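You operate a simulated robot arm through the tools that you are given. There is no shell and no other tool.

You run a simulated robot arm. Do the job below in one go: nothing can be reset, and whatever is moved stays where it is left.

## Task
Close station 26: lamp off, flap shut, lever narrow, red dial to 50.
Fine: the lamp goes off first; the lens stays in.
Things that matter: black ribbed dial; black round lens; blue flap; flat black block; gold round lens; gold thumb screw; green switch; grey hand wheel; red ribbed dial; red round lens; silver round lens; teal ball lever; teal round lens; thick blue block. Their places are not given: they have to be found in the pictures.

Only the result counts: the job must be done as asked and must still hold three seconds after the hand-in. Knocking over, shifting, dropping, spilling or breaking anything else fails it.

## Robot
A 7-joint arm with a two-finger gripper, fixed in place. Base frame: the origin is at the foot of the arm, x ahead of it, y to its left, z up; the work surface is at about z = 760. Units: mm, degrees, N and s.
With the tool pointing down near the work surface it reaches from about 280 to 720 mm from the base axis. Its first joint turns from -166.0 to 166.0 degrees. Payload 2.94 kg.
Tool frame: the origin (TCP) lies between the finger pads and is the grasp point; the fingertips stand 30 mm ahead of it; z points along the fingers, y is the line along which they close. Largest opening 138 mm; the body of the gripper starts 109 mm behind the TCP.
Orientation is that of the tool frame in the base frame, as a unit quaternion [x, y, z, w]. With the fingers straight down and closing along the base's y, the tool's x points along the base's -x, its y along +y and its z along -z.

## Interface
- The arm moves only by the tool move_arm. Its argument "motion" is one flat list of numbers, 7 for each row, row after row: the shift along the tool's x, y, z in cm, then the turn, a rotation vector about the tool's x, y, z in degrees, then the finger opening in cm, from 0 to 13.8. In form: [dx, dy, dz, ax, ay, az, hand, dx, dy, dz, ax, ay, az, hand, ...]. A call has 1 to 20 rows; each row is the pose to reach, as a shift and turn from the pose commanded when the call began, along the tool's axes at that moment. A row lasts 0.2 s, in which the tool goes at most 50 mm and 8.6 degrees; a call with a longer step from one row to the next is refused whole, and so is a gripper value outside its range. Where a pose cannot be reached the arm comes as near as it can. A force on the tool above 60 N (or 10 N above the force at the start of the call, whichever is more), or a blocked arm, ends the call early, and 0.2 s more pass. Each finger halts on what it meets, pressing with about 43 N; the grip force reading is that of the motor and also rises with nothing between the fingers. The clock runs only during rows and for 0.2 s after the last one: add rows that repeat a pose to give the fingers time. It gives the time, the measured TCP pose, the force on the tool (base axes), the opening and the grip force at its end, in the units of the frame above (readings bear some noise), with the torque about the TCP (base axes, N m) and any sound that the robot's microphone picked up.
- Cameras (640 x 400 px; columns grow to the right, rows downward): "scene" is fixed at [223.9, 506.7, 1637.8]; the picture's right is [0.90, -0.44, 0.00], its down [-0.43, -0.90, -0.07] and it looks along [0.03, 0.06, -1.00] (base axes); focal length 244 px, centre (320, 200). "wrist" rides on the gripper at [71, 19, -146] in the tool frame; the picture's right is [-0.26, 0.97, 0.00], its down [-0.85, -0.23, -0.48] and it looks along [-0.46, -0.12, 0.88] (tool axes); focal length 280 px, centre (320, 200).
- snapshot(camera): a new picture of that camera. It takes no simulated time.
- slide_trunk(by): slides the trunk up (or, below 0, down) by that many mm; the arm rides with it, the base frame stays. It gives what a move gives, with no picture.
- probe_pixels(camera, pixels): for up to 12 pixels [column, row] of the newest picture of that camera ("zoom" is the newest enlarged one), the place [x, y, z] in the base frame of the surface seen there, good to about 2 mm, but the place of the scene camera against the robot may be out by one fixed shift of up to 18 mm in any direction. It takes no simulated time.
- zoom(camera, box): a new picture of the part [left, top, right, bottom] of that camera's present view, enlarged. It takes no simulated time.
- sign_off(): hands the job in; it is judged then, once.

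Leave the gripper open and the arm clear of the work at the hand-in unless told otherwise.

The tools are called after "Request:" as a command line: name --argument value ..., lists and objects as JSON in quotes. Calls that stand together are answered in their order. move_arm: Moves the arm, as the interface text tells. Its arguments: {"type":"object","properties":{"motion":{"type":"array","items":{"type":"number"}}},"required":["motion"]} The other tools are called the same way: slide_trunk (by) slides the trunk up or down; snapshot (camera) takes a picture; probe_pixels (camera, pixels) gives the place of the surface under pixels of a picture; zoom (camera, box) takes an enlarged picture of a part of a camera's view; sign_off () hands the job in.

At the start:

```text
time: 0.0
tool_pos: [302.0, 283.9, 1235.0]
tcp_rot: [-0.001, 1.0, -0.004, -0.005]
ft_force: [0.7, -0.8, 0.0]
ft_torque: [0.0, -0.03, -0.05]
gripper_width: 138.3
grip_force: 0.0
trunk travel left (down, up): [-425.0, 29.0]
```

scene: 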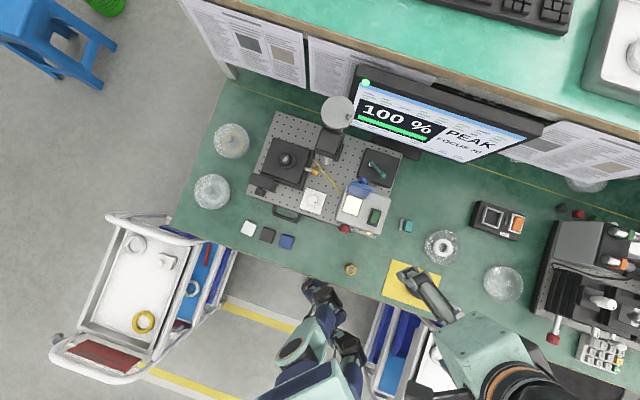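
wrist: 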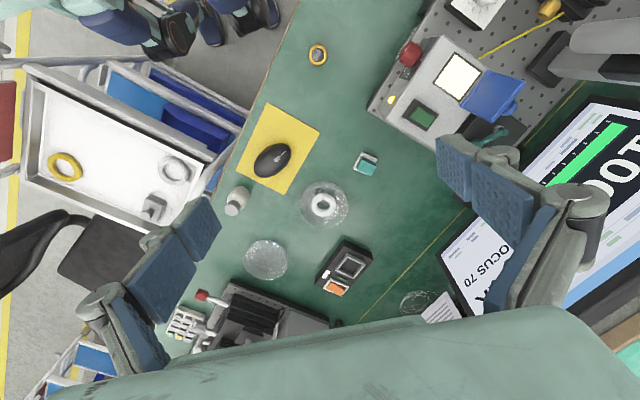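

I see a perforated station plate around scene pixels (250-400, 110-240), with a blue flap, a green switch, a red dial and a teal lever. I'll zoom in on those areas first.

Request:
zoom --camera "scene" --box '[240, 90, 420, 250]'

Request:
zoom --camera "scene" --box '[530, 180, 640, 380]'

Request:
zoom --camera "wrist" --box '[360, 0, 580, 160]'

Request:
zoom --camera "scene" --box '[330, 60, 540, 180]'

```text
2.50 times, centred on (330, 170) of scene
```

zoom: 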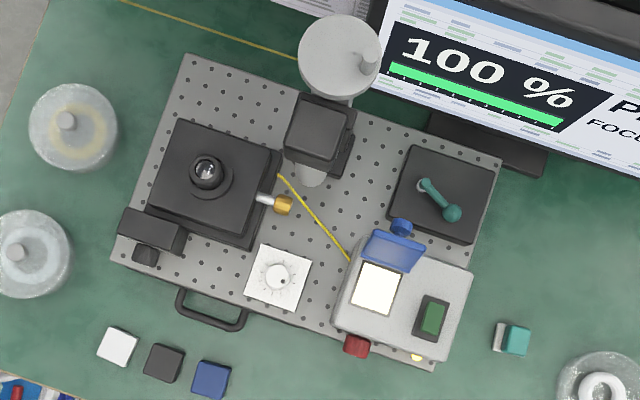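

```text
2.00 times, centred on (585, 280) of scene
```

zoom: 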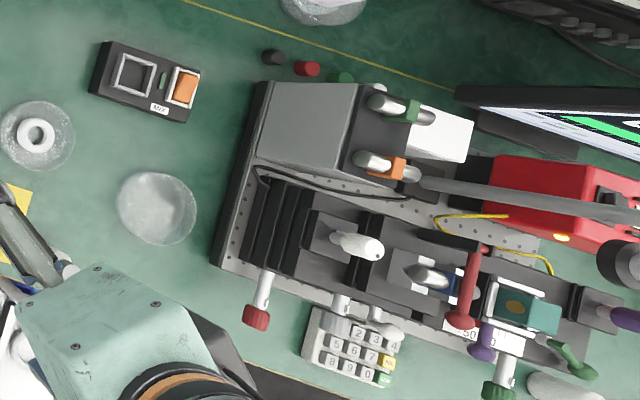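

```text
2.50 times, centred on (470, 80) of wrist
```

zoom: 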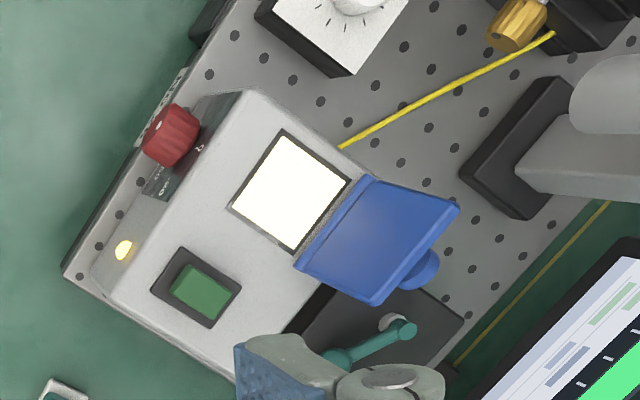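

```text
3.05 times, centred on (435, 120) of scene
```

zoom: 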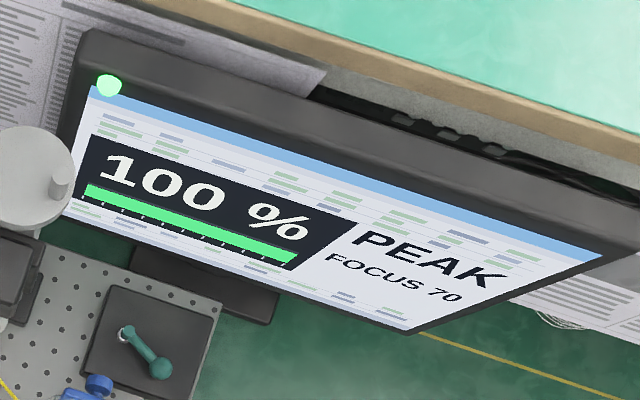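

The lamp box is lit. It carries the blue flap (open), the green rocker and the red dial on its front side, with the teal lever next to it. I'll take new pictures and probe the places from the wrist camera, which has no fixed shift, and from the scene camera.

Request:
probe_pixels --camera "wrist" --pixels '[[428, 54], [408, 55], [439, 115], [402, 96], [472, 76], [498, 75], [523, 85], [491, 119], [507, 92], [508, 130], [480, 139], [444, 36]]'

Request:
probe_pixels --camera "scene" --pixels '[[373, 216], [346, 228], [358, 203], [372, 168], [358, 144], [366, 176], [350, 189], [352, 154], [334, 212], [355, 186], [365, 154], [326, 141]]'

```text
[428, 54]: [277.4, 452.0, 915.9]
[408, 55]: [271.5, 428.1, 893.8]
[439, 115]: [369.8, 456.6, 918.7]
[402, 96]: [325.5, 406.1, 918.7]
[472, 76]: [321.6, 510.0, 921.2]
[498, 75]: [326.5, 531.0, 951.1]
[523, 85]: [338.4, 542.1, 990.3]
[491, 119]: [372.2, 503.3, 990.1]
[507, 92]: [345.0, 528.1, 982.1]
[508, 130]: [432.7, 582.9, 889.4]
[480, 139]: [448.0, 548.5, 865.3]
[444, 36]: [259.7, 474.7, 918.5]
```

```text
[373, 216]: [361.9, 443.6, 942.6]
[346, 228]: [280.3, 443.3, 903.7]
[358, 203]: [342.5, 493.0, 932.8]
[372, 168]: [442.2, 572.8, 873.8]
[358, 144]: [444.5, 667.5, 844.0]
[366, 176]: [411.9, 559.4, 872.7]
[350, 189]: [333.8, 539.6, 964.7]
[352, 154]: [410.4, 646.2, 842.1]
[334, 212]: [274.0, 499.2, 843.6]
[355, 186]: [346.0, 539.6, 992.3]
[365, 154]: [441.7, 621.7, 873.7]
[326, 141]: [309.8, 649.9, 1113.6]
```

The box's front faces (-0.69, -0.73) in base axes, towards the robot. I'll turn the tool 46.4° so it lines up with the box, and come closer so the wrist camera can read the labels.

Request:
move_arm --motion '[1.5, 1.77, 2.8, 0, 0, -7.73, 13.8, 3.0, 3.53, 5.6, 0, 0, -15.47, 13.8, 4.5, 5.3, 8.4, 0, 0, -23.2, 13.8, 6.0, 7.07, 11.2, 0, 0, -30.93, 13.8, 7.5, 8.83, 14.0, 0, 0, -38.67, 13.8, 9.0, 10.6, 16.8, 0, 0, -46.4, 13.8, 9.0, 10.6, 16.8, 0, 0, -46.4, 13.8]'

Request:
snapshot --camera "wrist"

Request:
snapshot --camera "scene"

```text
time: 1.6
tool_pos: [211.1, 389.8, 1068.8]
tcp_rot: [-0.394, 0.919, -0.001, -0.006]
ft_force: [-0.1, 0.4, 1.0]
ft_torque: [-0.02, 0.01, 0.01]
gripper_width: 138.2
grip_force: 0.1
trunk travel left (down, up): [-425.0, 29.0]
```

```text
taken
```

wrist: 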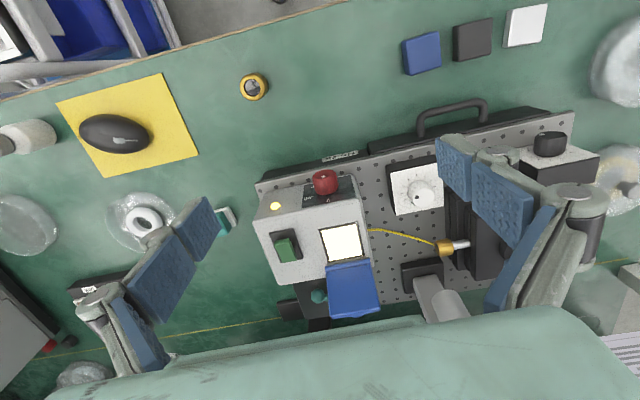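

```text
taken
```

scene: 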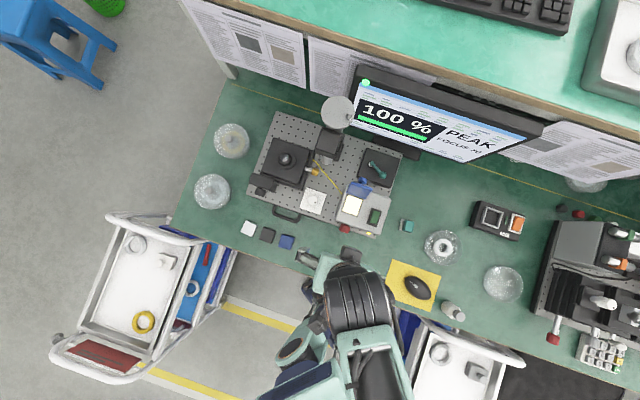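

The front of the box faces the camera, with the red dial near (326,181). I'll zoom in on the dial, its scale, the rocker, the flap and the lever.

Request:
zoom --camera "wrist" --box '[240, 140, 400, 240]'

Request:
zoom --camera "wrist" --box '[240, 220, 400, 330]'

Request:
zoom --camera "wrist" --box '[370, 90, 610, 290]'

Request:
zoom --camera "scene" --box '[330, 140, 410, 240]'

```text
4.00 times, centred on (320, 190) of wrist
```

zoom: 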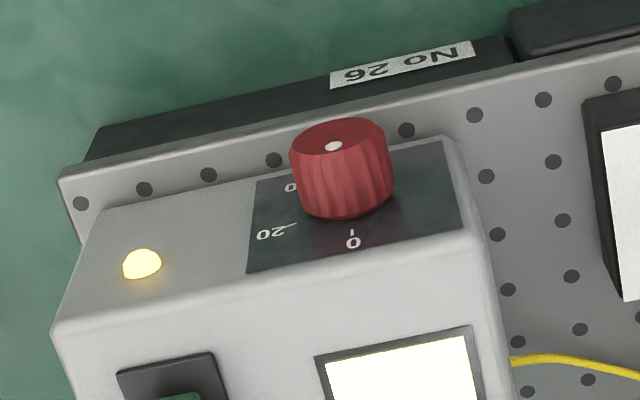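

```text
3.64 times, centred on (320, 275) of wrist
```

zoom: 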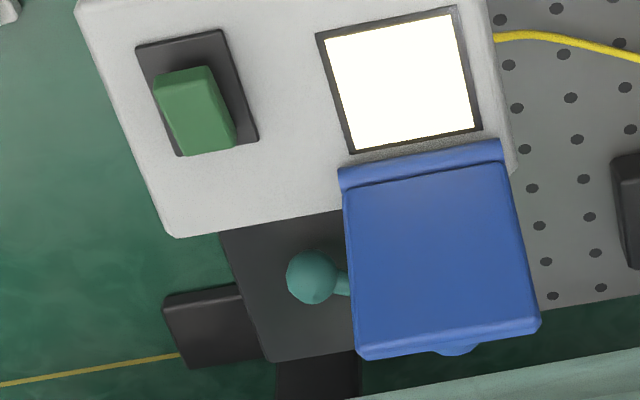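

```text
2.00 times, centred on (490, 190) of wrist
```

zoom: 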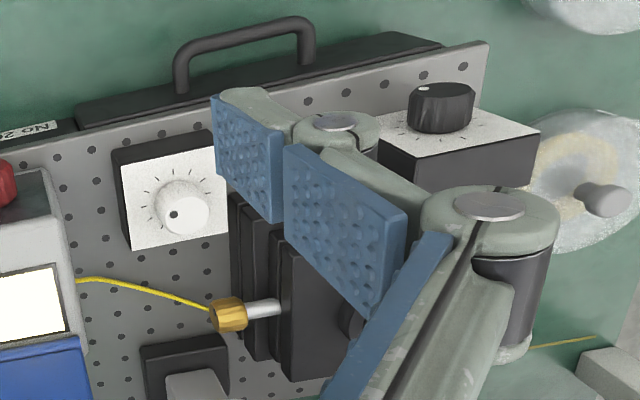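

```text
4.00 times, centred on (370, 190) of scene
```

zoom: 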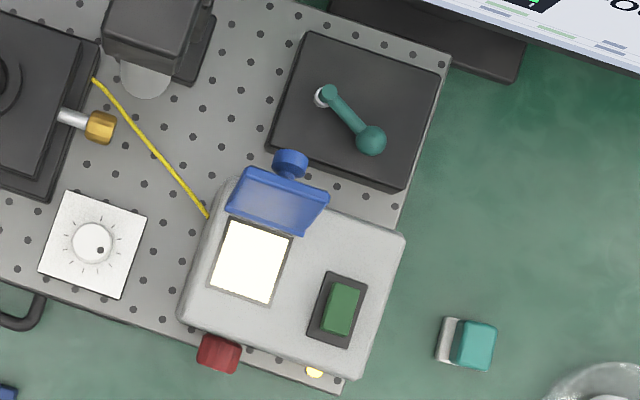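

This is station 26. The dial's scale runs 0, 20, ... around the knob. I'll probe the front panel's corners, the top, the rocker ends, the flap and the lever to get the geometry.

Request:
snapshot --camera "wrist"

Request:
probe_pixels --camera "wrist" --pixels '[[304, 187], [303, 206], [353, 197], [351, 180], [262, 217], [268, 196], [326, 174], [322, 177], [326, 188], [318, 185], [335, 184], [275, 206]]'

Request:
probe_pixels --camera "wrist" --pixels '[[288, 240], [292, 245], [297, 257], [284, 235], [302, 235], [278, 252], [290, 280], [330, 242], [365, 285], [376, 310], [339, 315], [319, 296]]'

Request:
probe_pixels --camera "scene" --pixels '[[347, 225], [373, 213], [372, 220], [362, 173], [355, 190], [350, 165], [409, 225], [300, 235], [362, 163], [352, 203], [341, 210], [382, 170]]'

```text
taken
```

wrist: 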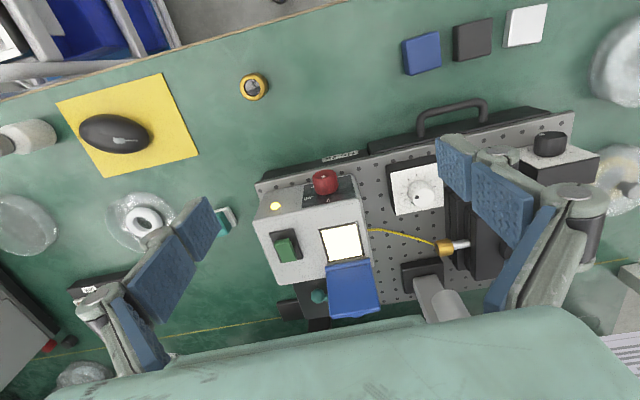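

```text
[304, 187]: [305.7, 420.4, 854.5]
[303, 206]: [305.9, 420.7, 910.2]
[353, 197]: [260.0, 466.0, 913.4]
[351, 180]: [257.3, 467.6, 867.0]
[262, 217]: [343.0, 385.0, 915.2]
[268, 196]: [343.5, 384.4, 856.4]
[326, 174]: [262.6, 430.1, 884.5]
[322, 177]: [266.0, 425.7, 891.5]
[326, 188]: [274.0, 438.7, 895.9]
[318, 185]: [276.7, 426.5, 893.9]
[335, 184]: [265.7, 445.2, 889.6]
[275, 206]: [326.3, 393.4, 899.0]
```

```text
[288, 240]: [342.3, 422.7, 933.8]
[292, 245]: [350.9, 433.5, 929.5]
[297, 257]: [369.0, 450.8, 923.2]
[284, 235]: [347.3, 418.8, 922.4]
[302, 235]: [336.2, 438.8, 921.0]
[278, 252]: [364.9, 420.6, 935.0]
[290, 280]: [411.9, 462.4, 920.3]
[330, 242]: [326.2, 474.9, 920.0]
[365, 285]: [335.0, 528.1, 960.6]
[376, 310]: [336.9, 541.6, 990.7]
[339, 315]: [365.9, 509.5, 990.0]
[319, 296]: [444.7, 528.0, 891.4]
```

```text
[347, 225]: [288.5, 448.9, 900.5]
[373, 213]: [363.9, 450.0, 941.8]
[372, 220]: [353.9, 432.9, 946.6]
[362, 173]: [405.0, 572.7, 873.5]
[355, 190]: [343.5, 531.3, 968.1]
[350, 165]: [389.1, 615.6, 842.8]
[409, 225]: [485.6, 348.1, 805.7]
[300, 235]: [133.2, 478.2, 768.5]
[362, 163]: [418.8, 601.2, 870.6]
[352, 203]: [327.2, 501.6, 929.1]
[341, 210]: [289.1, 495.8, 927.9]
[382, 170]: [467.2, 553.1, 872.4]
```

The front panel is vertical with the outward normal about (-0.70, -0.72). I need the rocker's tilt, so I'll zoom in on it and probe inside the green.

Request:
zoom --camera "wrist" --box '[264, 220, 312, 270]'

Request:
probe_pixels --camera "wrist" --pixels '[[285, 242], [291, 241], [281, 246], [286, 246], [291, 246], [282, 251], [287, 251], [293, 251], [286, 257], [290, 258], [295, 257], [290, 254]]'

```text
8.00 times, centred on (288, 245) of wrist
```

zoom: 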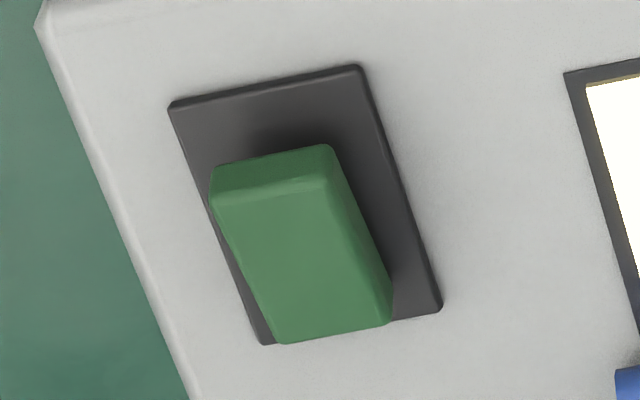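

```text
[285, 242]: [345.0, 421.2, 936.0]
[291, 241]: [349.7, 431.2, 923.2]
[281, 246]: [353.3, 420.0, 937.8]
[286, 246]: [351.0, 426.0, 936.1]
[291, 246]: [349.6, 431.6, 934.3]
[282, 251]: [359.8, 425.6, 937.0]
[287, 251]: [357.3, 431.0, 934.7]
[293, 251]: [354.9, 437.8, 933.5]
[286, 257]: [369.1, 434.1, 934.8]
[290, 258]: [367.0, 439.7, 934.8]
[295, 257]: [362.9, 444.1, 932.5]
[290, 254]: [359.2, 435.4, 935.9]
```

The green key sits about 16 mm above the box top, and its front end looks raised. I'll close the fingers and hover over the front end of the key at about (348,422), well above it, then look again.

Request:
move_arm --motion '[-3, -2, 0, 0, 0, 0.7, 10, -6, -4, 0, 0, 0, 0.7, 7, -9, -6, 1, 0, 0, 0.7, 4, -11.8, -7.7, 3, 0, 0, 0.7, 1, -11.8, -7.7, 5, 0, 0, 0.7, 0, -11.8, -7.7, 6, 0, 0, 0.7, 0, -11.8, -7.7, 6, 0, 0, 0.7, 0]'

Request:
snapshot --camera "wrist"

```text
time: 3.2
tool_pos: [346.6, 420.8, 1004.2]
tcp_rot: [-0.389, 0.921, -0.001, -0.006]
ft_force: [0.2, -0.5, 0.5]
ft_torque: [-0.02, 0.04, 0.0]
gripper_width: 0.0
grip_force: 27.9
trunk travel left (down, up): [-425.0, 29.0]
```

```text
taken
```

wrist: 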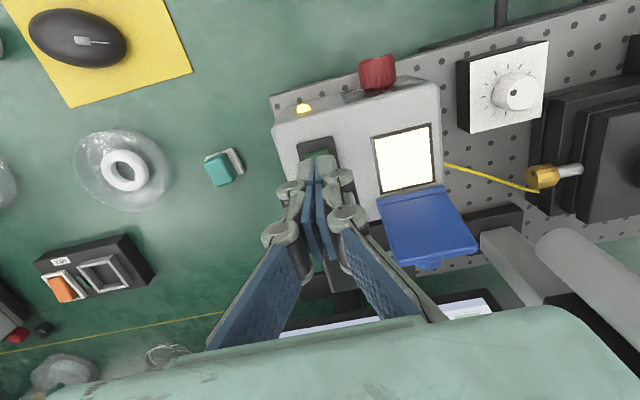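

The closed fingertips appear at about (318,165). I'll zoom in to see how they line up with the green key.

Request:
zoom --camera "wrist" --box '[260, 100, 380, 200]'

Request:
zoom --camera "wrist" --box '[340, 40, 420, 110]'

Request:
probe_pixels --camera "wrist" --pixels '[[318, 165], [320, 152], [313, 142], [325, 138], [310, 155], [332, 150], [340, 160], [303, 160]]'

```text
4.00 times, centred on (320, 150) of wrist
```

zoom: 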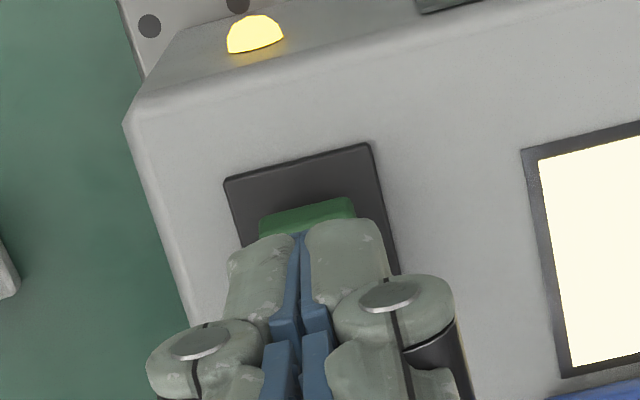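

```text
5.71 times, centred on (380, 75) of wrist
```

zoom: 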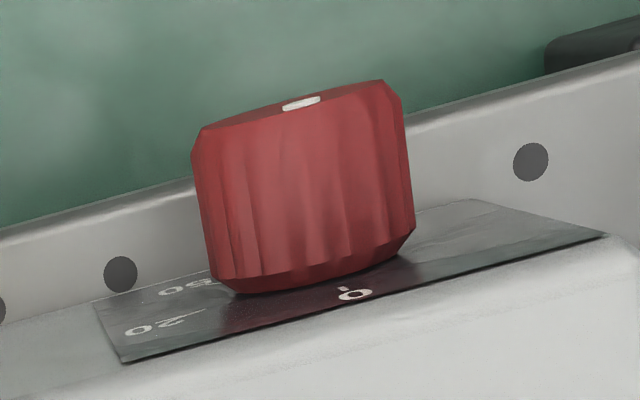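

```text
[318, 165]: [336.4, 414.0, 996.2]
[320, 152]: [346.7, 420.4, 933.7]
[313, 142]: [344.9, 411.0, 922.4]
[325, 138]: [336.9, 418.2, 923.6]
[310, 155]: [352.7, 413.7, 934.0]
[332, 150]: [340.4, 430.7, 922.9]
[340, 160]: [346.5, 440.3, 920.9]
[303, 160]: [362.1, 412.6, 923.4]
```

The tips are over the raised front half of the key (its front edge is near in=25 mm, z about 935). I'll descend to just above it, then press in small steps.

Request:
move_arm --motion '[0, 0, 2, 0, 0, 0, 0, 0, 0, 3.2, 0, 0, 0, 0, 0, 0, 3.6, 0, 0, 0, 0, 0, 0, 3.8, 0, 0, 0, 0, 0, 0, 4.0, 0, 0, 0, 0, 0, 0, 4.2, 0, 0, 0, 0, 0, 0, 4.4, 0, 0, 0, 0, 0, 0, 4.6, 0, 0, 0, 0]'

Request:
zoom --camera "wrist" --box '[240, 80, 440, 240]'

```text
time: 5.0
tool_pos: [346.6, 420.4, 960.8]
tcp_rot: [-0.389, 0.921, 0.0, -0.004]
ft_force: [-1.7, -0.6, 8.6]
ft_torque: [0.03, -0.04, 0.0]
gripper_width: 6.4
grip_force: 29.1
trunk travel left (down, up): [-425.0, 29.0]
```

```text
2.50 times, centred on (340, 160) of wrist
```

zoom: 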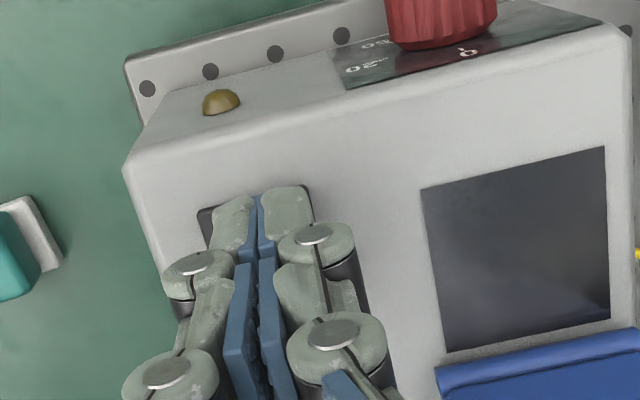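

The lamp panel and the indicator are both dark now. I'll rise straight up and look at the key, the dial and the flap.

Request:
move_arm --motion '[0, 0, -2, 0, 0, 0, 0, 0, 0, -6, 0, 0, 0, 0, 0, 0, -10, 0, 0, 0, 0, 0, 0, -10, 0, 0, 0, 0]'

Request:
snapshot --camera "wrist"

Request:
zoom --camera "scene" --box '[320, 60, 540, 240]'

```text
time: 6.0
tool_pos: [348.0, 423.1, 1060.0]
tcp_rot: [-0.388, 0.922, -0.001, -0.007]
ft_force: [0.1, -0.2, -0.3]
ft_torque: [0.0, -0.04, -0.03]
gripper_width: 0.0
grip_force: 28.7
trunk travel left (down, up): [-425.0, 29.0]
```

```text
taken
```

wrist: 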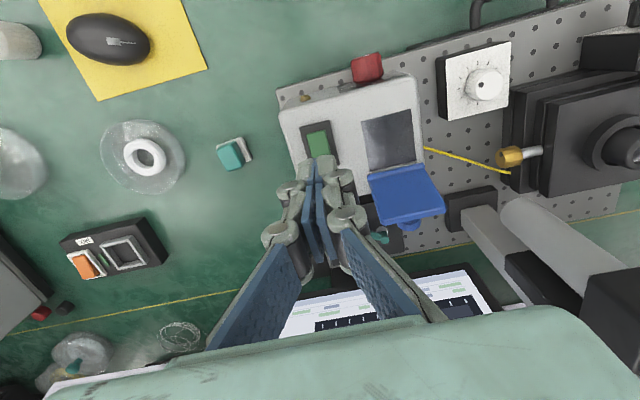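

```text
2.22 times, centred on (430, 150) of scene
```

zoom: 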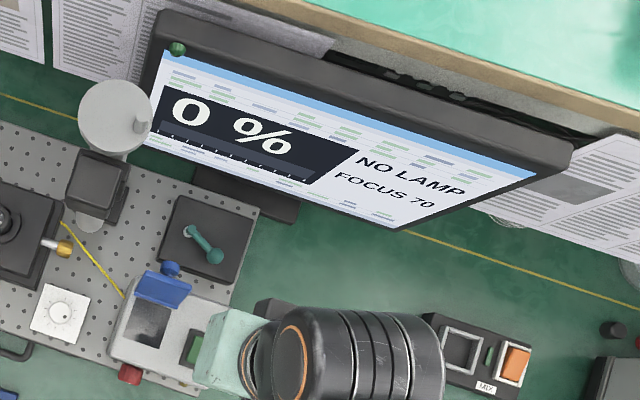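

The lamp is off and the screen reads "NO LAMP". Next is the flap, so I'll probe its outline, its back knob, and the lever and monitor behind it.

Request:
probe_pixels --camera "wrist" --pixels '[[370, 176], [424, 165], [430, 172], [443, 210], [379, 220], [380, 200], [410, 190], [413, 227], [405, 229], [380, 238], [388, 237], [440, 285]]'

Request:
zoom --camera "wrist" --box '[340, 140, 480, 260]'

Request:
snapshot --camera "scene"

Request:
probe_pixels --camera "scene" --pixels '[[364, 180], [361, 178], [353, 192], [364, 195], [368, 188], [356, 183], [352, 120], [402, 146], [455, 163], [380, 125], [340, 100], [330, 141]]'

```text
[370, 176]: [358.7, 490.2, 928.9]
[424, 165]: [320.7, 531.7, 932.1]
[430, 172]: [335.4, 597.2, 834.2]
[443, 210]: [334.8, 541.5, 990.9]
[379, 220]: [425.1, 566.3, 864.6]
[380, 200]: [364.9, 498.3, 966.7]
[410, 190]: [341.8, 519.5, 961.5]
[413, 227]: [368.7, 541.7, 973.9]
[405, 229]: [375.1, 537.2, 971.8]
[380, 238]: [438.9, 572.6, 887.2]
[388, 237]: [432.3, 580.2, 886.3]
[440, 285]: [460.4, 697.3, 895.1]
```

```text
3.33 times, centred on (410, 200) of wrist
```

zoom: 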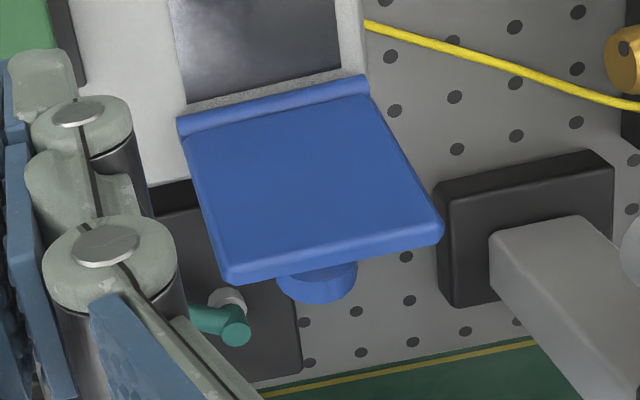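

```text
taken
```

scene: 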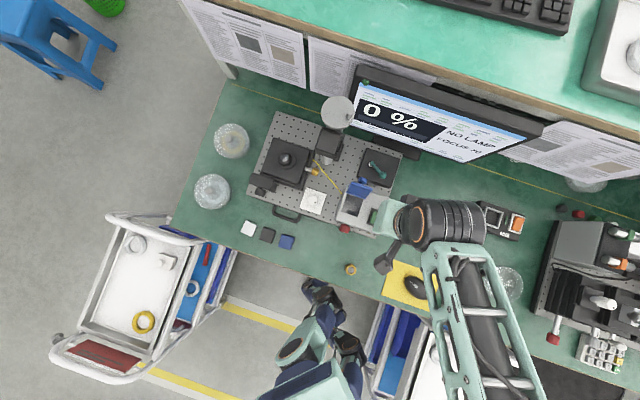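

```text
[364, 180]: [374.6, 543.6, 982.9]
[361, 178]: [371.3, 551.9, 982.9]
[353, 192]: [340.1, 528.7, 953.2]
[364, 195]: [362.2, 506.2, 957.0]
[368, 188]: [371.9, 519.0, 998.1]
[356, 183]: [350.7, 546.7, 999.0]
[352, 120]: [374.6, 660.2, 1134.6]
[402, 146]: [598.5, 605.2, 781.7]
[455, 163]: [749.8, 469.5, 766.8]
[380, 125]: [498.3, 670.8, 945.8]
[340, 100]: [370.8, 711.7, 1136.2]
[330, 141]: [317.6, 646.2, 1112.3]
```

The flap leans back about 20° past upright. Its hinge is at in=88, z=930, and it has a knob on its back at about (372,540,973). I'll fly over it with the fingers closed and come down behind the knob.

Request:
move_arm --motion '[-3, 1.6, 0, 0, 0, 0, 0, -6, 3.2, 0, 0, 0, 0, 0, -9.1, 4.8, 0, 0, 0, 0, 0, -12.1, 6.4, 0, 0, 0, 0, 0, -12.4, 6.4, 0, 0, 0, 0, 0, -12.4, 6.4, 2.5, 0, 0, 0, 0, -12.4, 6.4, 5, 0, 0, 0, 0, -12.4, 6.4, 7, 0, 0, 0, 0, -12.4, 6.4, 7, 0, 0, 0, 0]'

Request:
snapshot --camera "wrist"

Request:
snapshot --camera "scene"

```text
time: 8.0
tool_pos: [386.5, 554.4, 986.8]
tcp_rot: [-0.388, 0.922, 0.0, -0.006]
ft_force: [0.5, 0.7, 0.3]
ft_torque: [0.0, 0.01, 0.03]
gripper_width: 0.0
grip_force: 29.1
trunk travel left (down, up): [-425.0, 29.0]
```

```text
taken
```

wrist: 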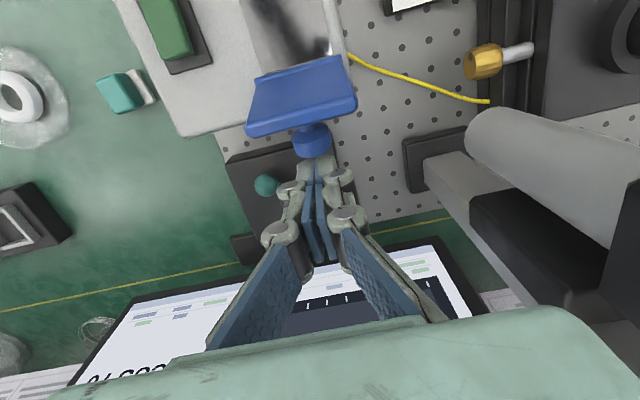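

```text
taken
```

scene: 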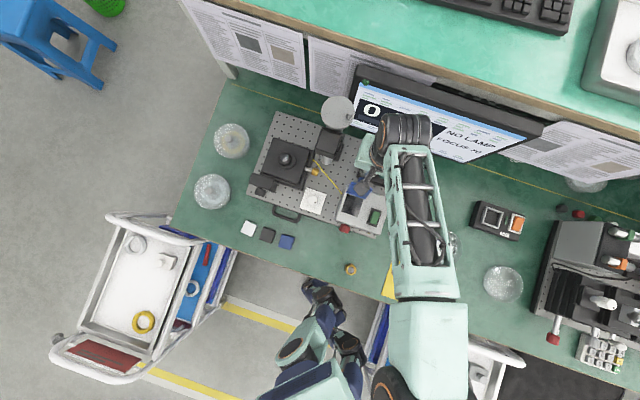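

The tips sit just behind the knob at (311,140) to (318,165). I'll push outwards 6 cm in small steps.

Request:
move_arm --motion '[0.8, 0, 0, 0, 0, 0, 0, 1.6, 0, 0, 0, 0, 0, 0, 2.4, 0, 0, 0, 0, 0, 0, 3.2, 0, 0, 0, 0, 0, 0, 4, 0, 0, 0, 0, 0, 0, 4.8, 0, 0, 0, 0, 0, 0, 5.4, 0, 0, 0, 0, 0, 0, 6, 0, 0, 0, 0, 0, 0]'

Request:
snapshot --camera "wrist"

```text
time: 9.8
tool_pos: [345.7, 510.5, 988.1]
tcp_rot: [-0.387, 0.922, 0.0, -0.006]
ft_force: [0.9, -0.2, 0.7]
ft_torque: [-0.01, 0.0, 0.0]
gripper_width: 0.0
grip_force: 28.5
trunk travel left (down, up): [-425.0, 29.0]
```

```text
taken
```

wrist: 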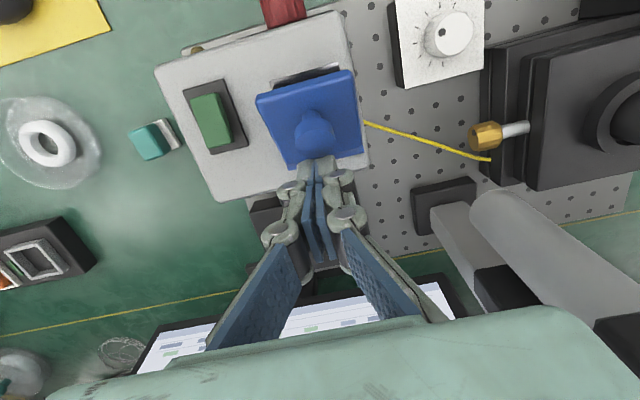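

The flap has tipped past upright and is coming down. I'll keep pushing outwards another 4.5 cm.

Request:
move_arm --motion '[0.8, 0, 0, 0, 0, 0, 0, 1.6, 0, 0, 0, 0, 0, 0, 2.4, 0, 0, 0, 0, 0, 0, 3.2, 0, 0, 0, 0, 0, 0, 4, 0, 0, 0, 0, 0, 0, 4.5, 0, 0, 0, 0, 0, 0, 4.5, 0, 0, 0, 0, 0, 0]'

Request:
snapshot --camera "wrist"

```text
time: 11.4
tool_pos: [314.3, 479.2, 987.7]
tcp_rot: [-0.389, 0.921, 0.0, -0.006]
ft_force: [0.4, -0.1, 0.3]
ft_torque: [-0.04, 0.0, 0.0]
gripper_width: 0.2
grip_force: 28.2
trunk travel left (down, up): [-425.0, 29.0]
```

```text
taken
```

wrist: 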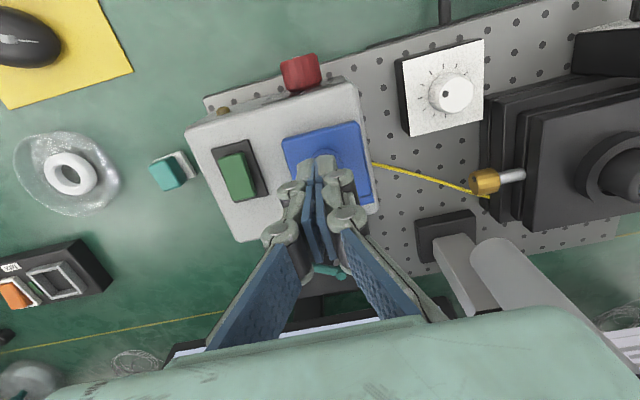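

The flap looks nearly shut. I'll rise clear and check its height.

Request:
move_arm --motion '[0, 0, -2.5, 0, 0, 0, 0, 0, 0, -5, 0, 0, 0, 0, 0, 2, -7, 0, 0, 0, 0, 0, 6, -7, 0, 0, 0, 0, 0, 6, -7, 0, 0, 0, 0]'

Request:
snapshot --camera "wrist"

Request:
zoom --camera "wrist" --box '[180, 60, 340, 180]'

```text
time: 12.6
tool_pos: [272.7, 520.9, 1056.6]
tcp_rot: [-0.388, 0.922, -0.001, -0.006]
ft_force: [-0.7, -0.4, -0.1]
ft_torque: [-0.02, -0.05, -0.03]
gripper_width: 0.0
grip_force: 28.3
trunk travel left (down, up): [-425.0, 29.0]
```

```text
taken
```

wrist: 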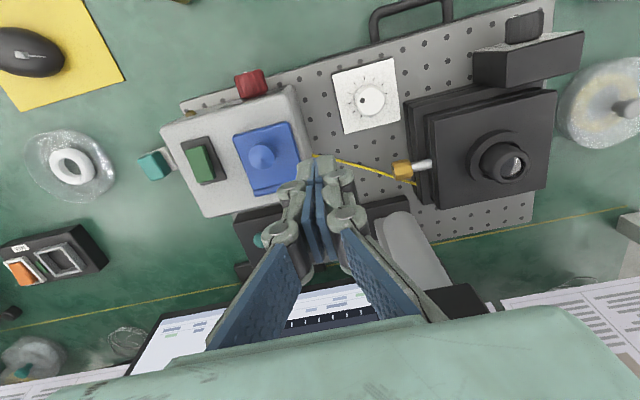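

```text
3.33 times, centred on (260, 120) of wrist
```

zoom: 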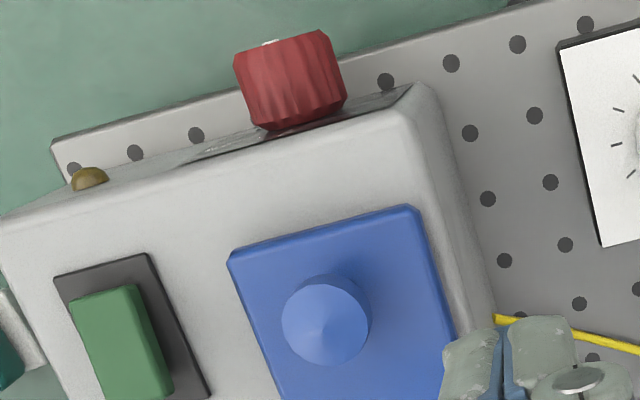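

The flap lies flat on the lamp. I'll probe its corners and knob.

Request:
probe_pixels --camera "wrist" --pixels '[[238, 140], [282, 126], [292, 160], [255, 188], [262, 154], [240, 150], [222, 140], [285, 185], [249, 77], [195, 108], [308, 170], [231, 165]]'

```text
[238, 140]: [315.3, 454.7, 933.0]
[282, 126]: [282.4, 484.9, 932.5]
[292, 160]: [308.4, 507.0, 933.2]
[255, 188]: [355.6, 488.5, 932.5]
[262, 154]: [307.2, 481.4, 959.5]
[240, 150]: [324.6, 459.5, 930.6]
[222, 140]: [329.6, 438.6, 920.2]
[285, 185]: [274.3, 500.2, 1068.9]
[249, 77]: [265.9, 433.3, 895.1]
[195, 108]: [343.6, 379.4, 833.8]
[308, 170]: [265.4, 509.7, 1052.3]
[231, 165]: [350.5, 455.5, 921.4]
```

The flap reads z=932.5 at all its corners, so it is flat. I'll press the knob lightly from above to make sure it is fully shut.

Request:
move_arm --motion '[0.2, -2.6, 1, 0, 0, 0, 0, 0.5, -5.2, 3, 0, 0, 0, 0, 0.5, -5.2, 5.5, 0, 0, 0, 0, 0.5, -5.2, 6.5, 0, 0, 0, 0, 0.5, -5.2, 6.8, 0, 0, 0, 0, 0.5, -5.2, 7.0, 0, 0, 0, 0]'

Request:
move_arm --motion '[0, 0, -3, 0, 0, 0, 0, 1, 2, -7, 0, 0, 0, 0, 1, 5, -9, 0, 0, 0, 0]'

Request:
snapshot --camera "wrist"

```text
time: 14.0
tool_pos: [305.3, 479.6, 989.4]
tcp_rot: [-0.389, 0.921, 0.0, -0.006]
ft_force: [0.4, 0.5, 0.8]
ft_torque: [0.02, 0.03, -0.03]
gripper_width: 0.0
grip_force: 28.2
trunk travel left (down, up): [-425.0, 29.0]
```

```text
time: 14.8
tool_pos: [263.0, 508.9, 1078.3]
tcp_rot: [-0.388, 0.921, -0.001, -0.005]
ft_force: [-0.6, -0.3, -0.4]
ft_torque: [-0.02, -0.06, -0.02]
gripper_width: 0.3
grip_force: 28.5
trunk travel left (down, up): [-425.0, 29.0]
```

```text
taken
```

wrist: 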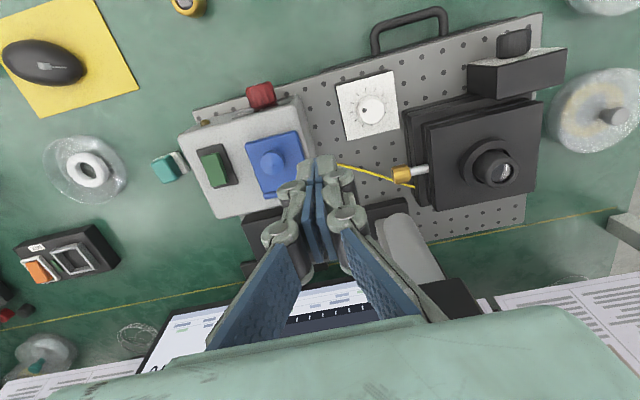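

The flap is shut. Now the lever: I'll zoom the scene camera on its base plate to look for markings.

Request:
snapshot --camera "scene"

Request:
zoom --camera "scene" --box '[340, 140, 410, 200]'

Request:
zoom --camera "wrist" --box '[230, 180, 310, 290]'

```text
taken
```

scene: 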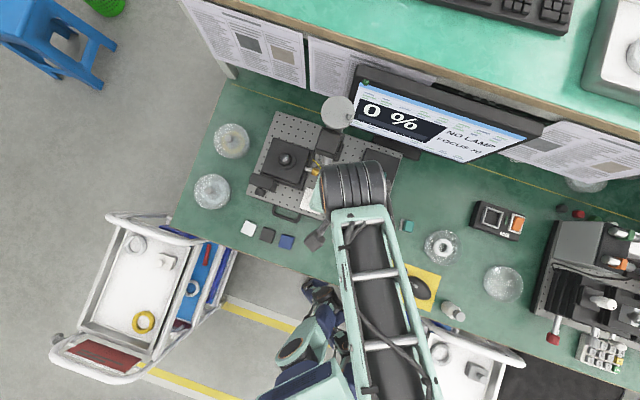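

```text
6.67 times, centred on (375, 170) of scene
```

zoom: 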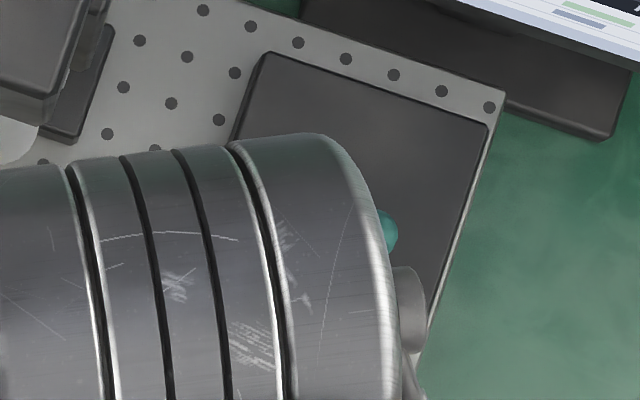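

```text
3.64 times, centred on (270, 235) of wrist
```

zoom: 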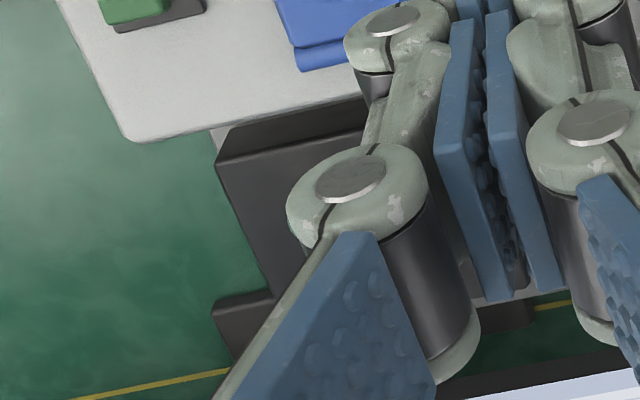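

There are no markings visible from here. I'll move to the right of the box so the wrist camera sees the lever base from the side, free of the fingers.

Request:
move_arm --motion '[-1, -4.5, 0, 0, 0, 0, 0, -2, -9, 0, 0, 0, 0, 0, -3.4, -13.5, 0, 0, 0, 0, 0, -4.5, -18, 1, 0, 0, 0, 0, -5.6, -22.4, 2, 0, 0, 0, 0, -5.6, -22.4, 2, 0, 0, 0, 0]'

Request:
snapshot --camera "wrist"

Request:
zoom --camera "scene" --box '[340, 140, 410, 200]'

```text
time: 16.2
tool_pos: [460.0, 393.2, 1058.4]
tcp_rot: [-0.388, 0.922, -0.001, -0.006]
ft_force: [0.1, 0.0, -0.2]
ft_torque: [0.02, 0.07, 0.01]
gripper_width: 0.1
grip_force: 28.1
trunk travel left (down, up): [-425.0, 29.0]
```

```text
taken
```

wrist: 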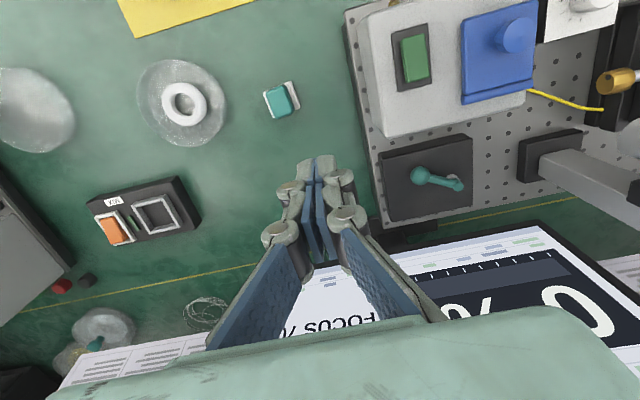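

```text
6.67 times, centred on (375, 170) of scene
```

zoom: 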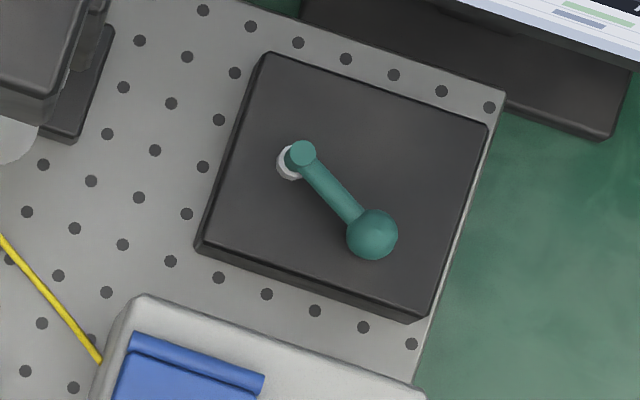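

Request:
zoom --camera "wrist" --box '[370, 120, 490, 235]'

Request:
zoom --camera "scene" --box '[240, 90, 360, 230]'

Request:
zoom --camera "scene" --box '[190, 0, 360, 110]'

```text
3.48 times, centred on (430, 178) of wrist
```

zoom: 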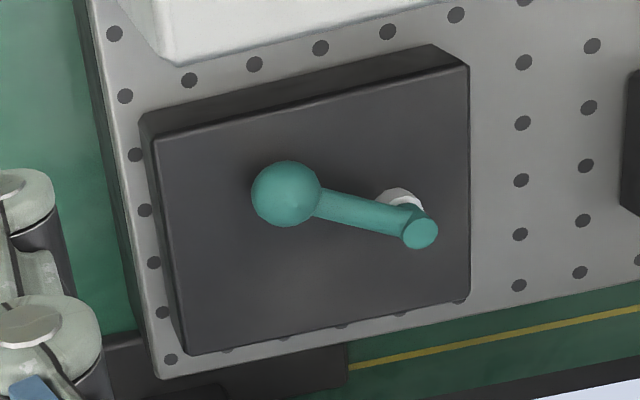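

```text
2.86 times, centred on (300, 160) of scene
```

zoom: 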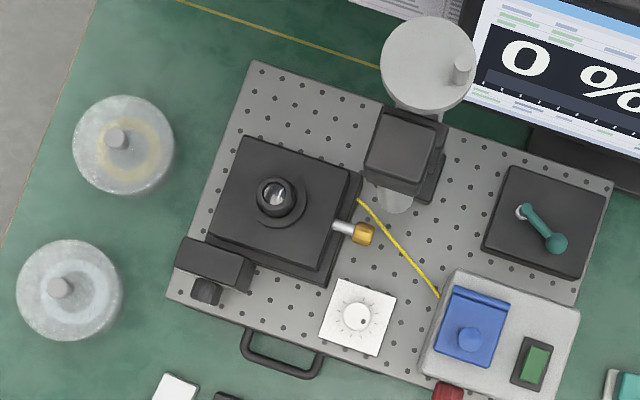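

```text
3.64 times, centred on (275, 55) of scene
```

zoom: 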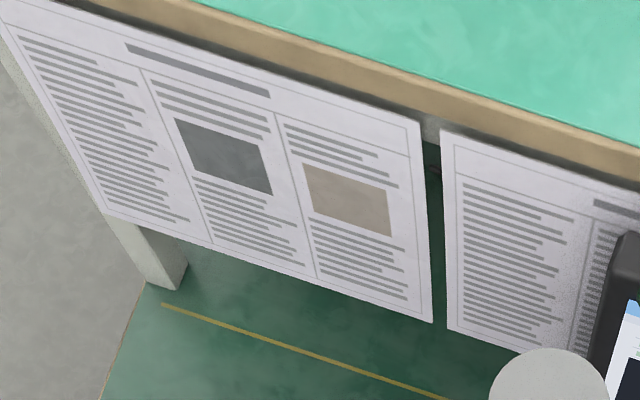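

The base top looks plain from here. I'll go lower and closer to look for fine markings and at the sides of the base.

Request:
move_arm --motion '[-1.1, 0.7, 2.4, 0, 0, 0, 0, -2.2, 1.4, 4.9, 0, 0, 0, 0, -3.3, 2.1, 7.4, 0, 0, 0, 0, -4.3, 2.8, 9.8, 0, 0, 0, 0, -4.3, 2.8, 9.8, 0, 0, 0, 0]'

Request:
snapshot --camera "wrist"

Request:
zoom --camera "wrist" --box '[360, 80, 560, 240]'

```text
time: 17.4
tool_pos: [472.5, 444.4, 955.7]
tcp_rot: [-0.388, 0.922, -0.001, -0.006]
ft_force: [0.4, 0.0, -0.2]
ft_torque: [-0.05, -0.02, -0.01]
gripper_width: 0.0
grip_force: 28.3
trunk travel left (down, up): [-425.0, 29.0]
```

```text
taken
```

wrist: 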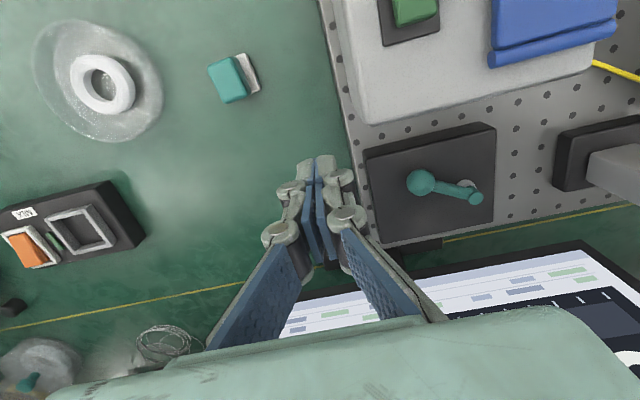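

```text
2.50 times, centred on (460, 160) of wrist
```

zoom: 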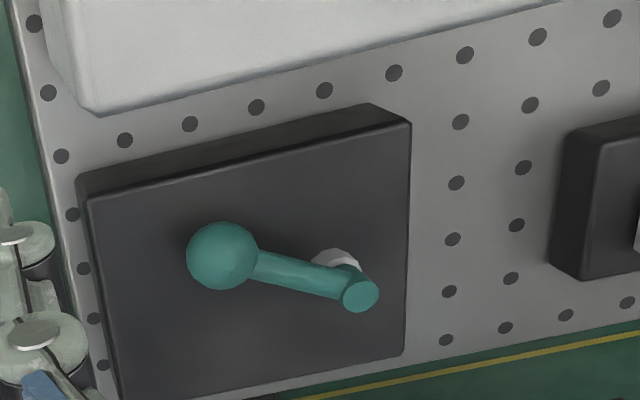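

There are no words on the lever base. The monitor may show the lever's state, so I'll read the whole screen.

Request:
snapshot --camera "scene"

Request:
zoom --camera "scene" --box '[345, 60, 545, 175]'

Request:
zoom --camera "scene" --box '[300, 90, 350, 160]'

Request:
zoom --camera "scene" --box '[240, 170, 340, 250]'

```text
taken
```

scene: 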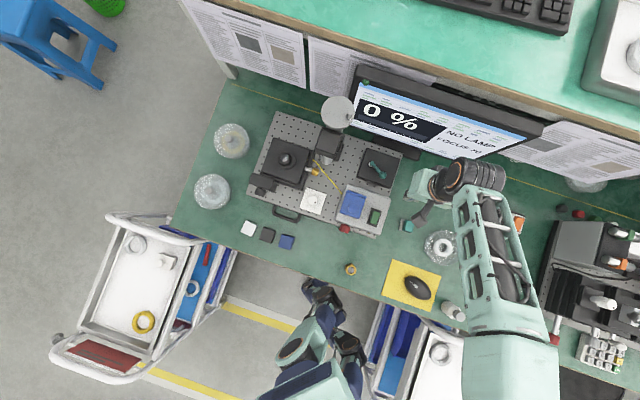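

```text
3.20 times, centred on (445, 118) of scene
```

zoom: 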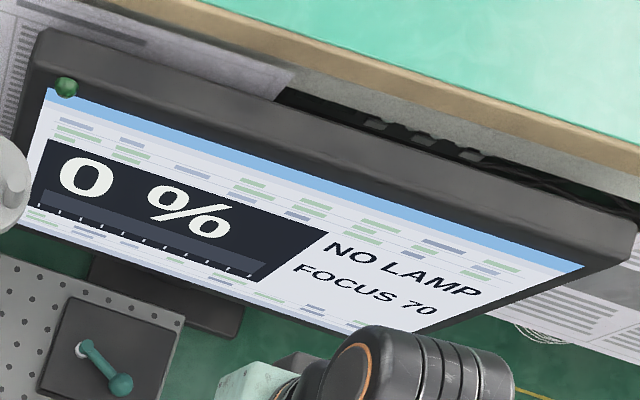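

```text
5.71 times, centred on (325, 125) of scene
```

zoom: 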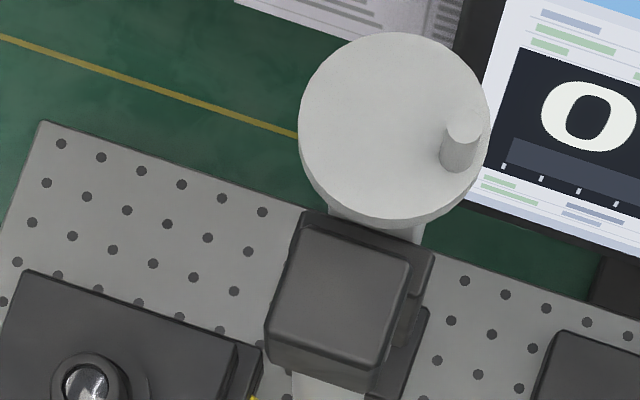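

```text
5.00 times, centred on (290, 210) of scene
```

zoom: 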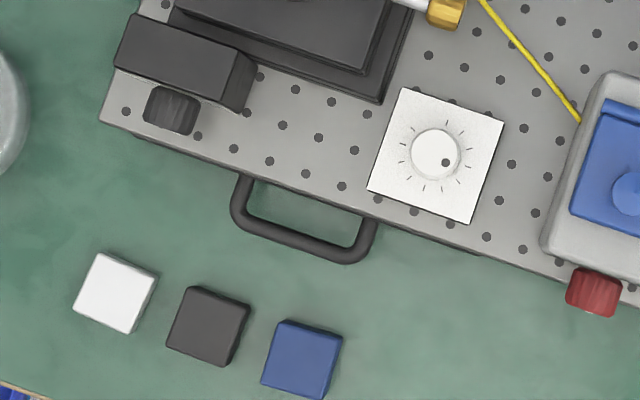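

The screen says nothing about the lever. I'll zoom in much tighter on the lever base and its visible faces.

Request:
zoom --camera "wrist" --box '[360, 118, 430, 165]'

Request:
zoom --camera "wrist" --box '[430, 115, 500, 162]'

Request:
zoom --camera "wrist" --box '[360, 165, 430, 250]'

Request:
zoom --camera "wrist" --box '[430, 160, 510, 240]'

```text
8.51 times, centred on (395, 142) of wrist
```

zoom: 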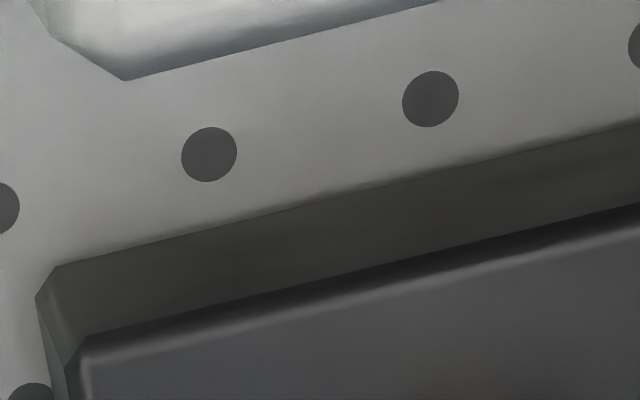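

```text
8.51 times, centred on (465, 138) of wrist
```

zoom: 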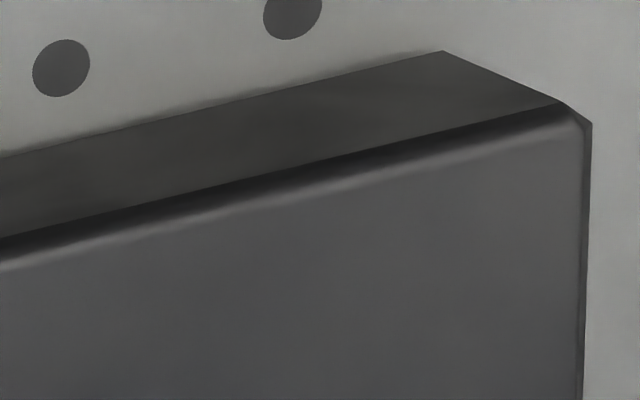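

```text
4.71 times, centred on (395, 208) of wrist
```

zoom: 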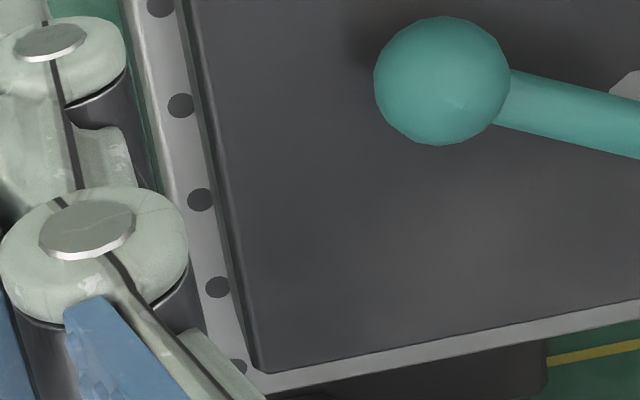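

```text
5.00 times, centred on (470, 200) of wrist
```

zoom: 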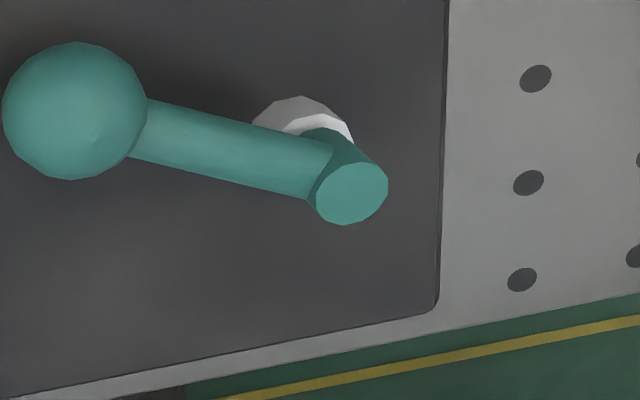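

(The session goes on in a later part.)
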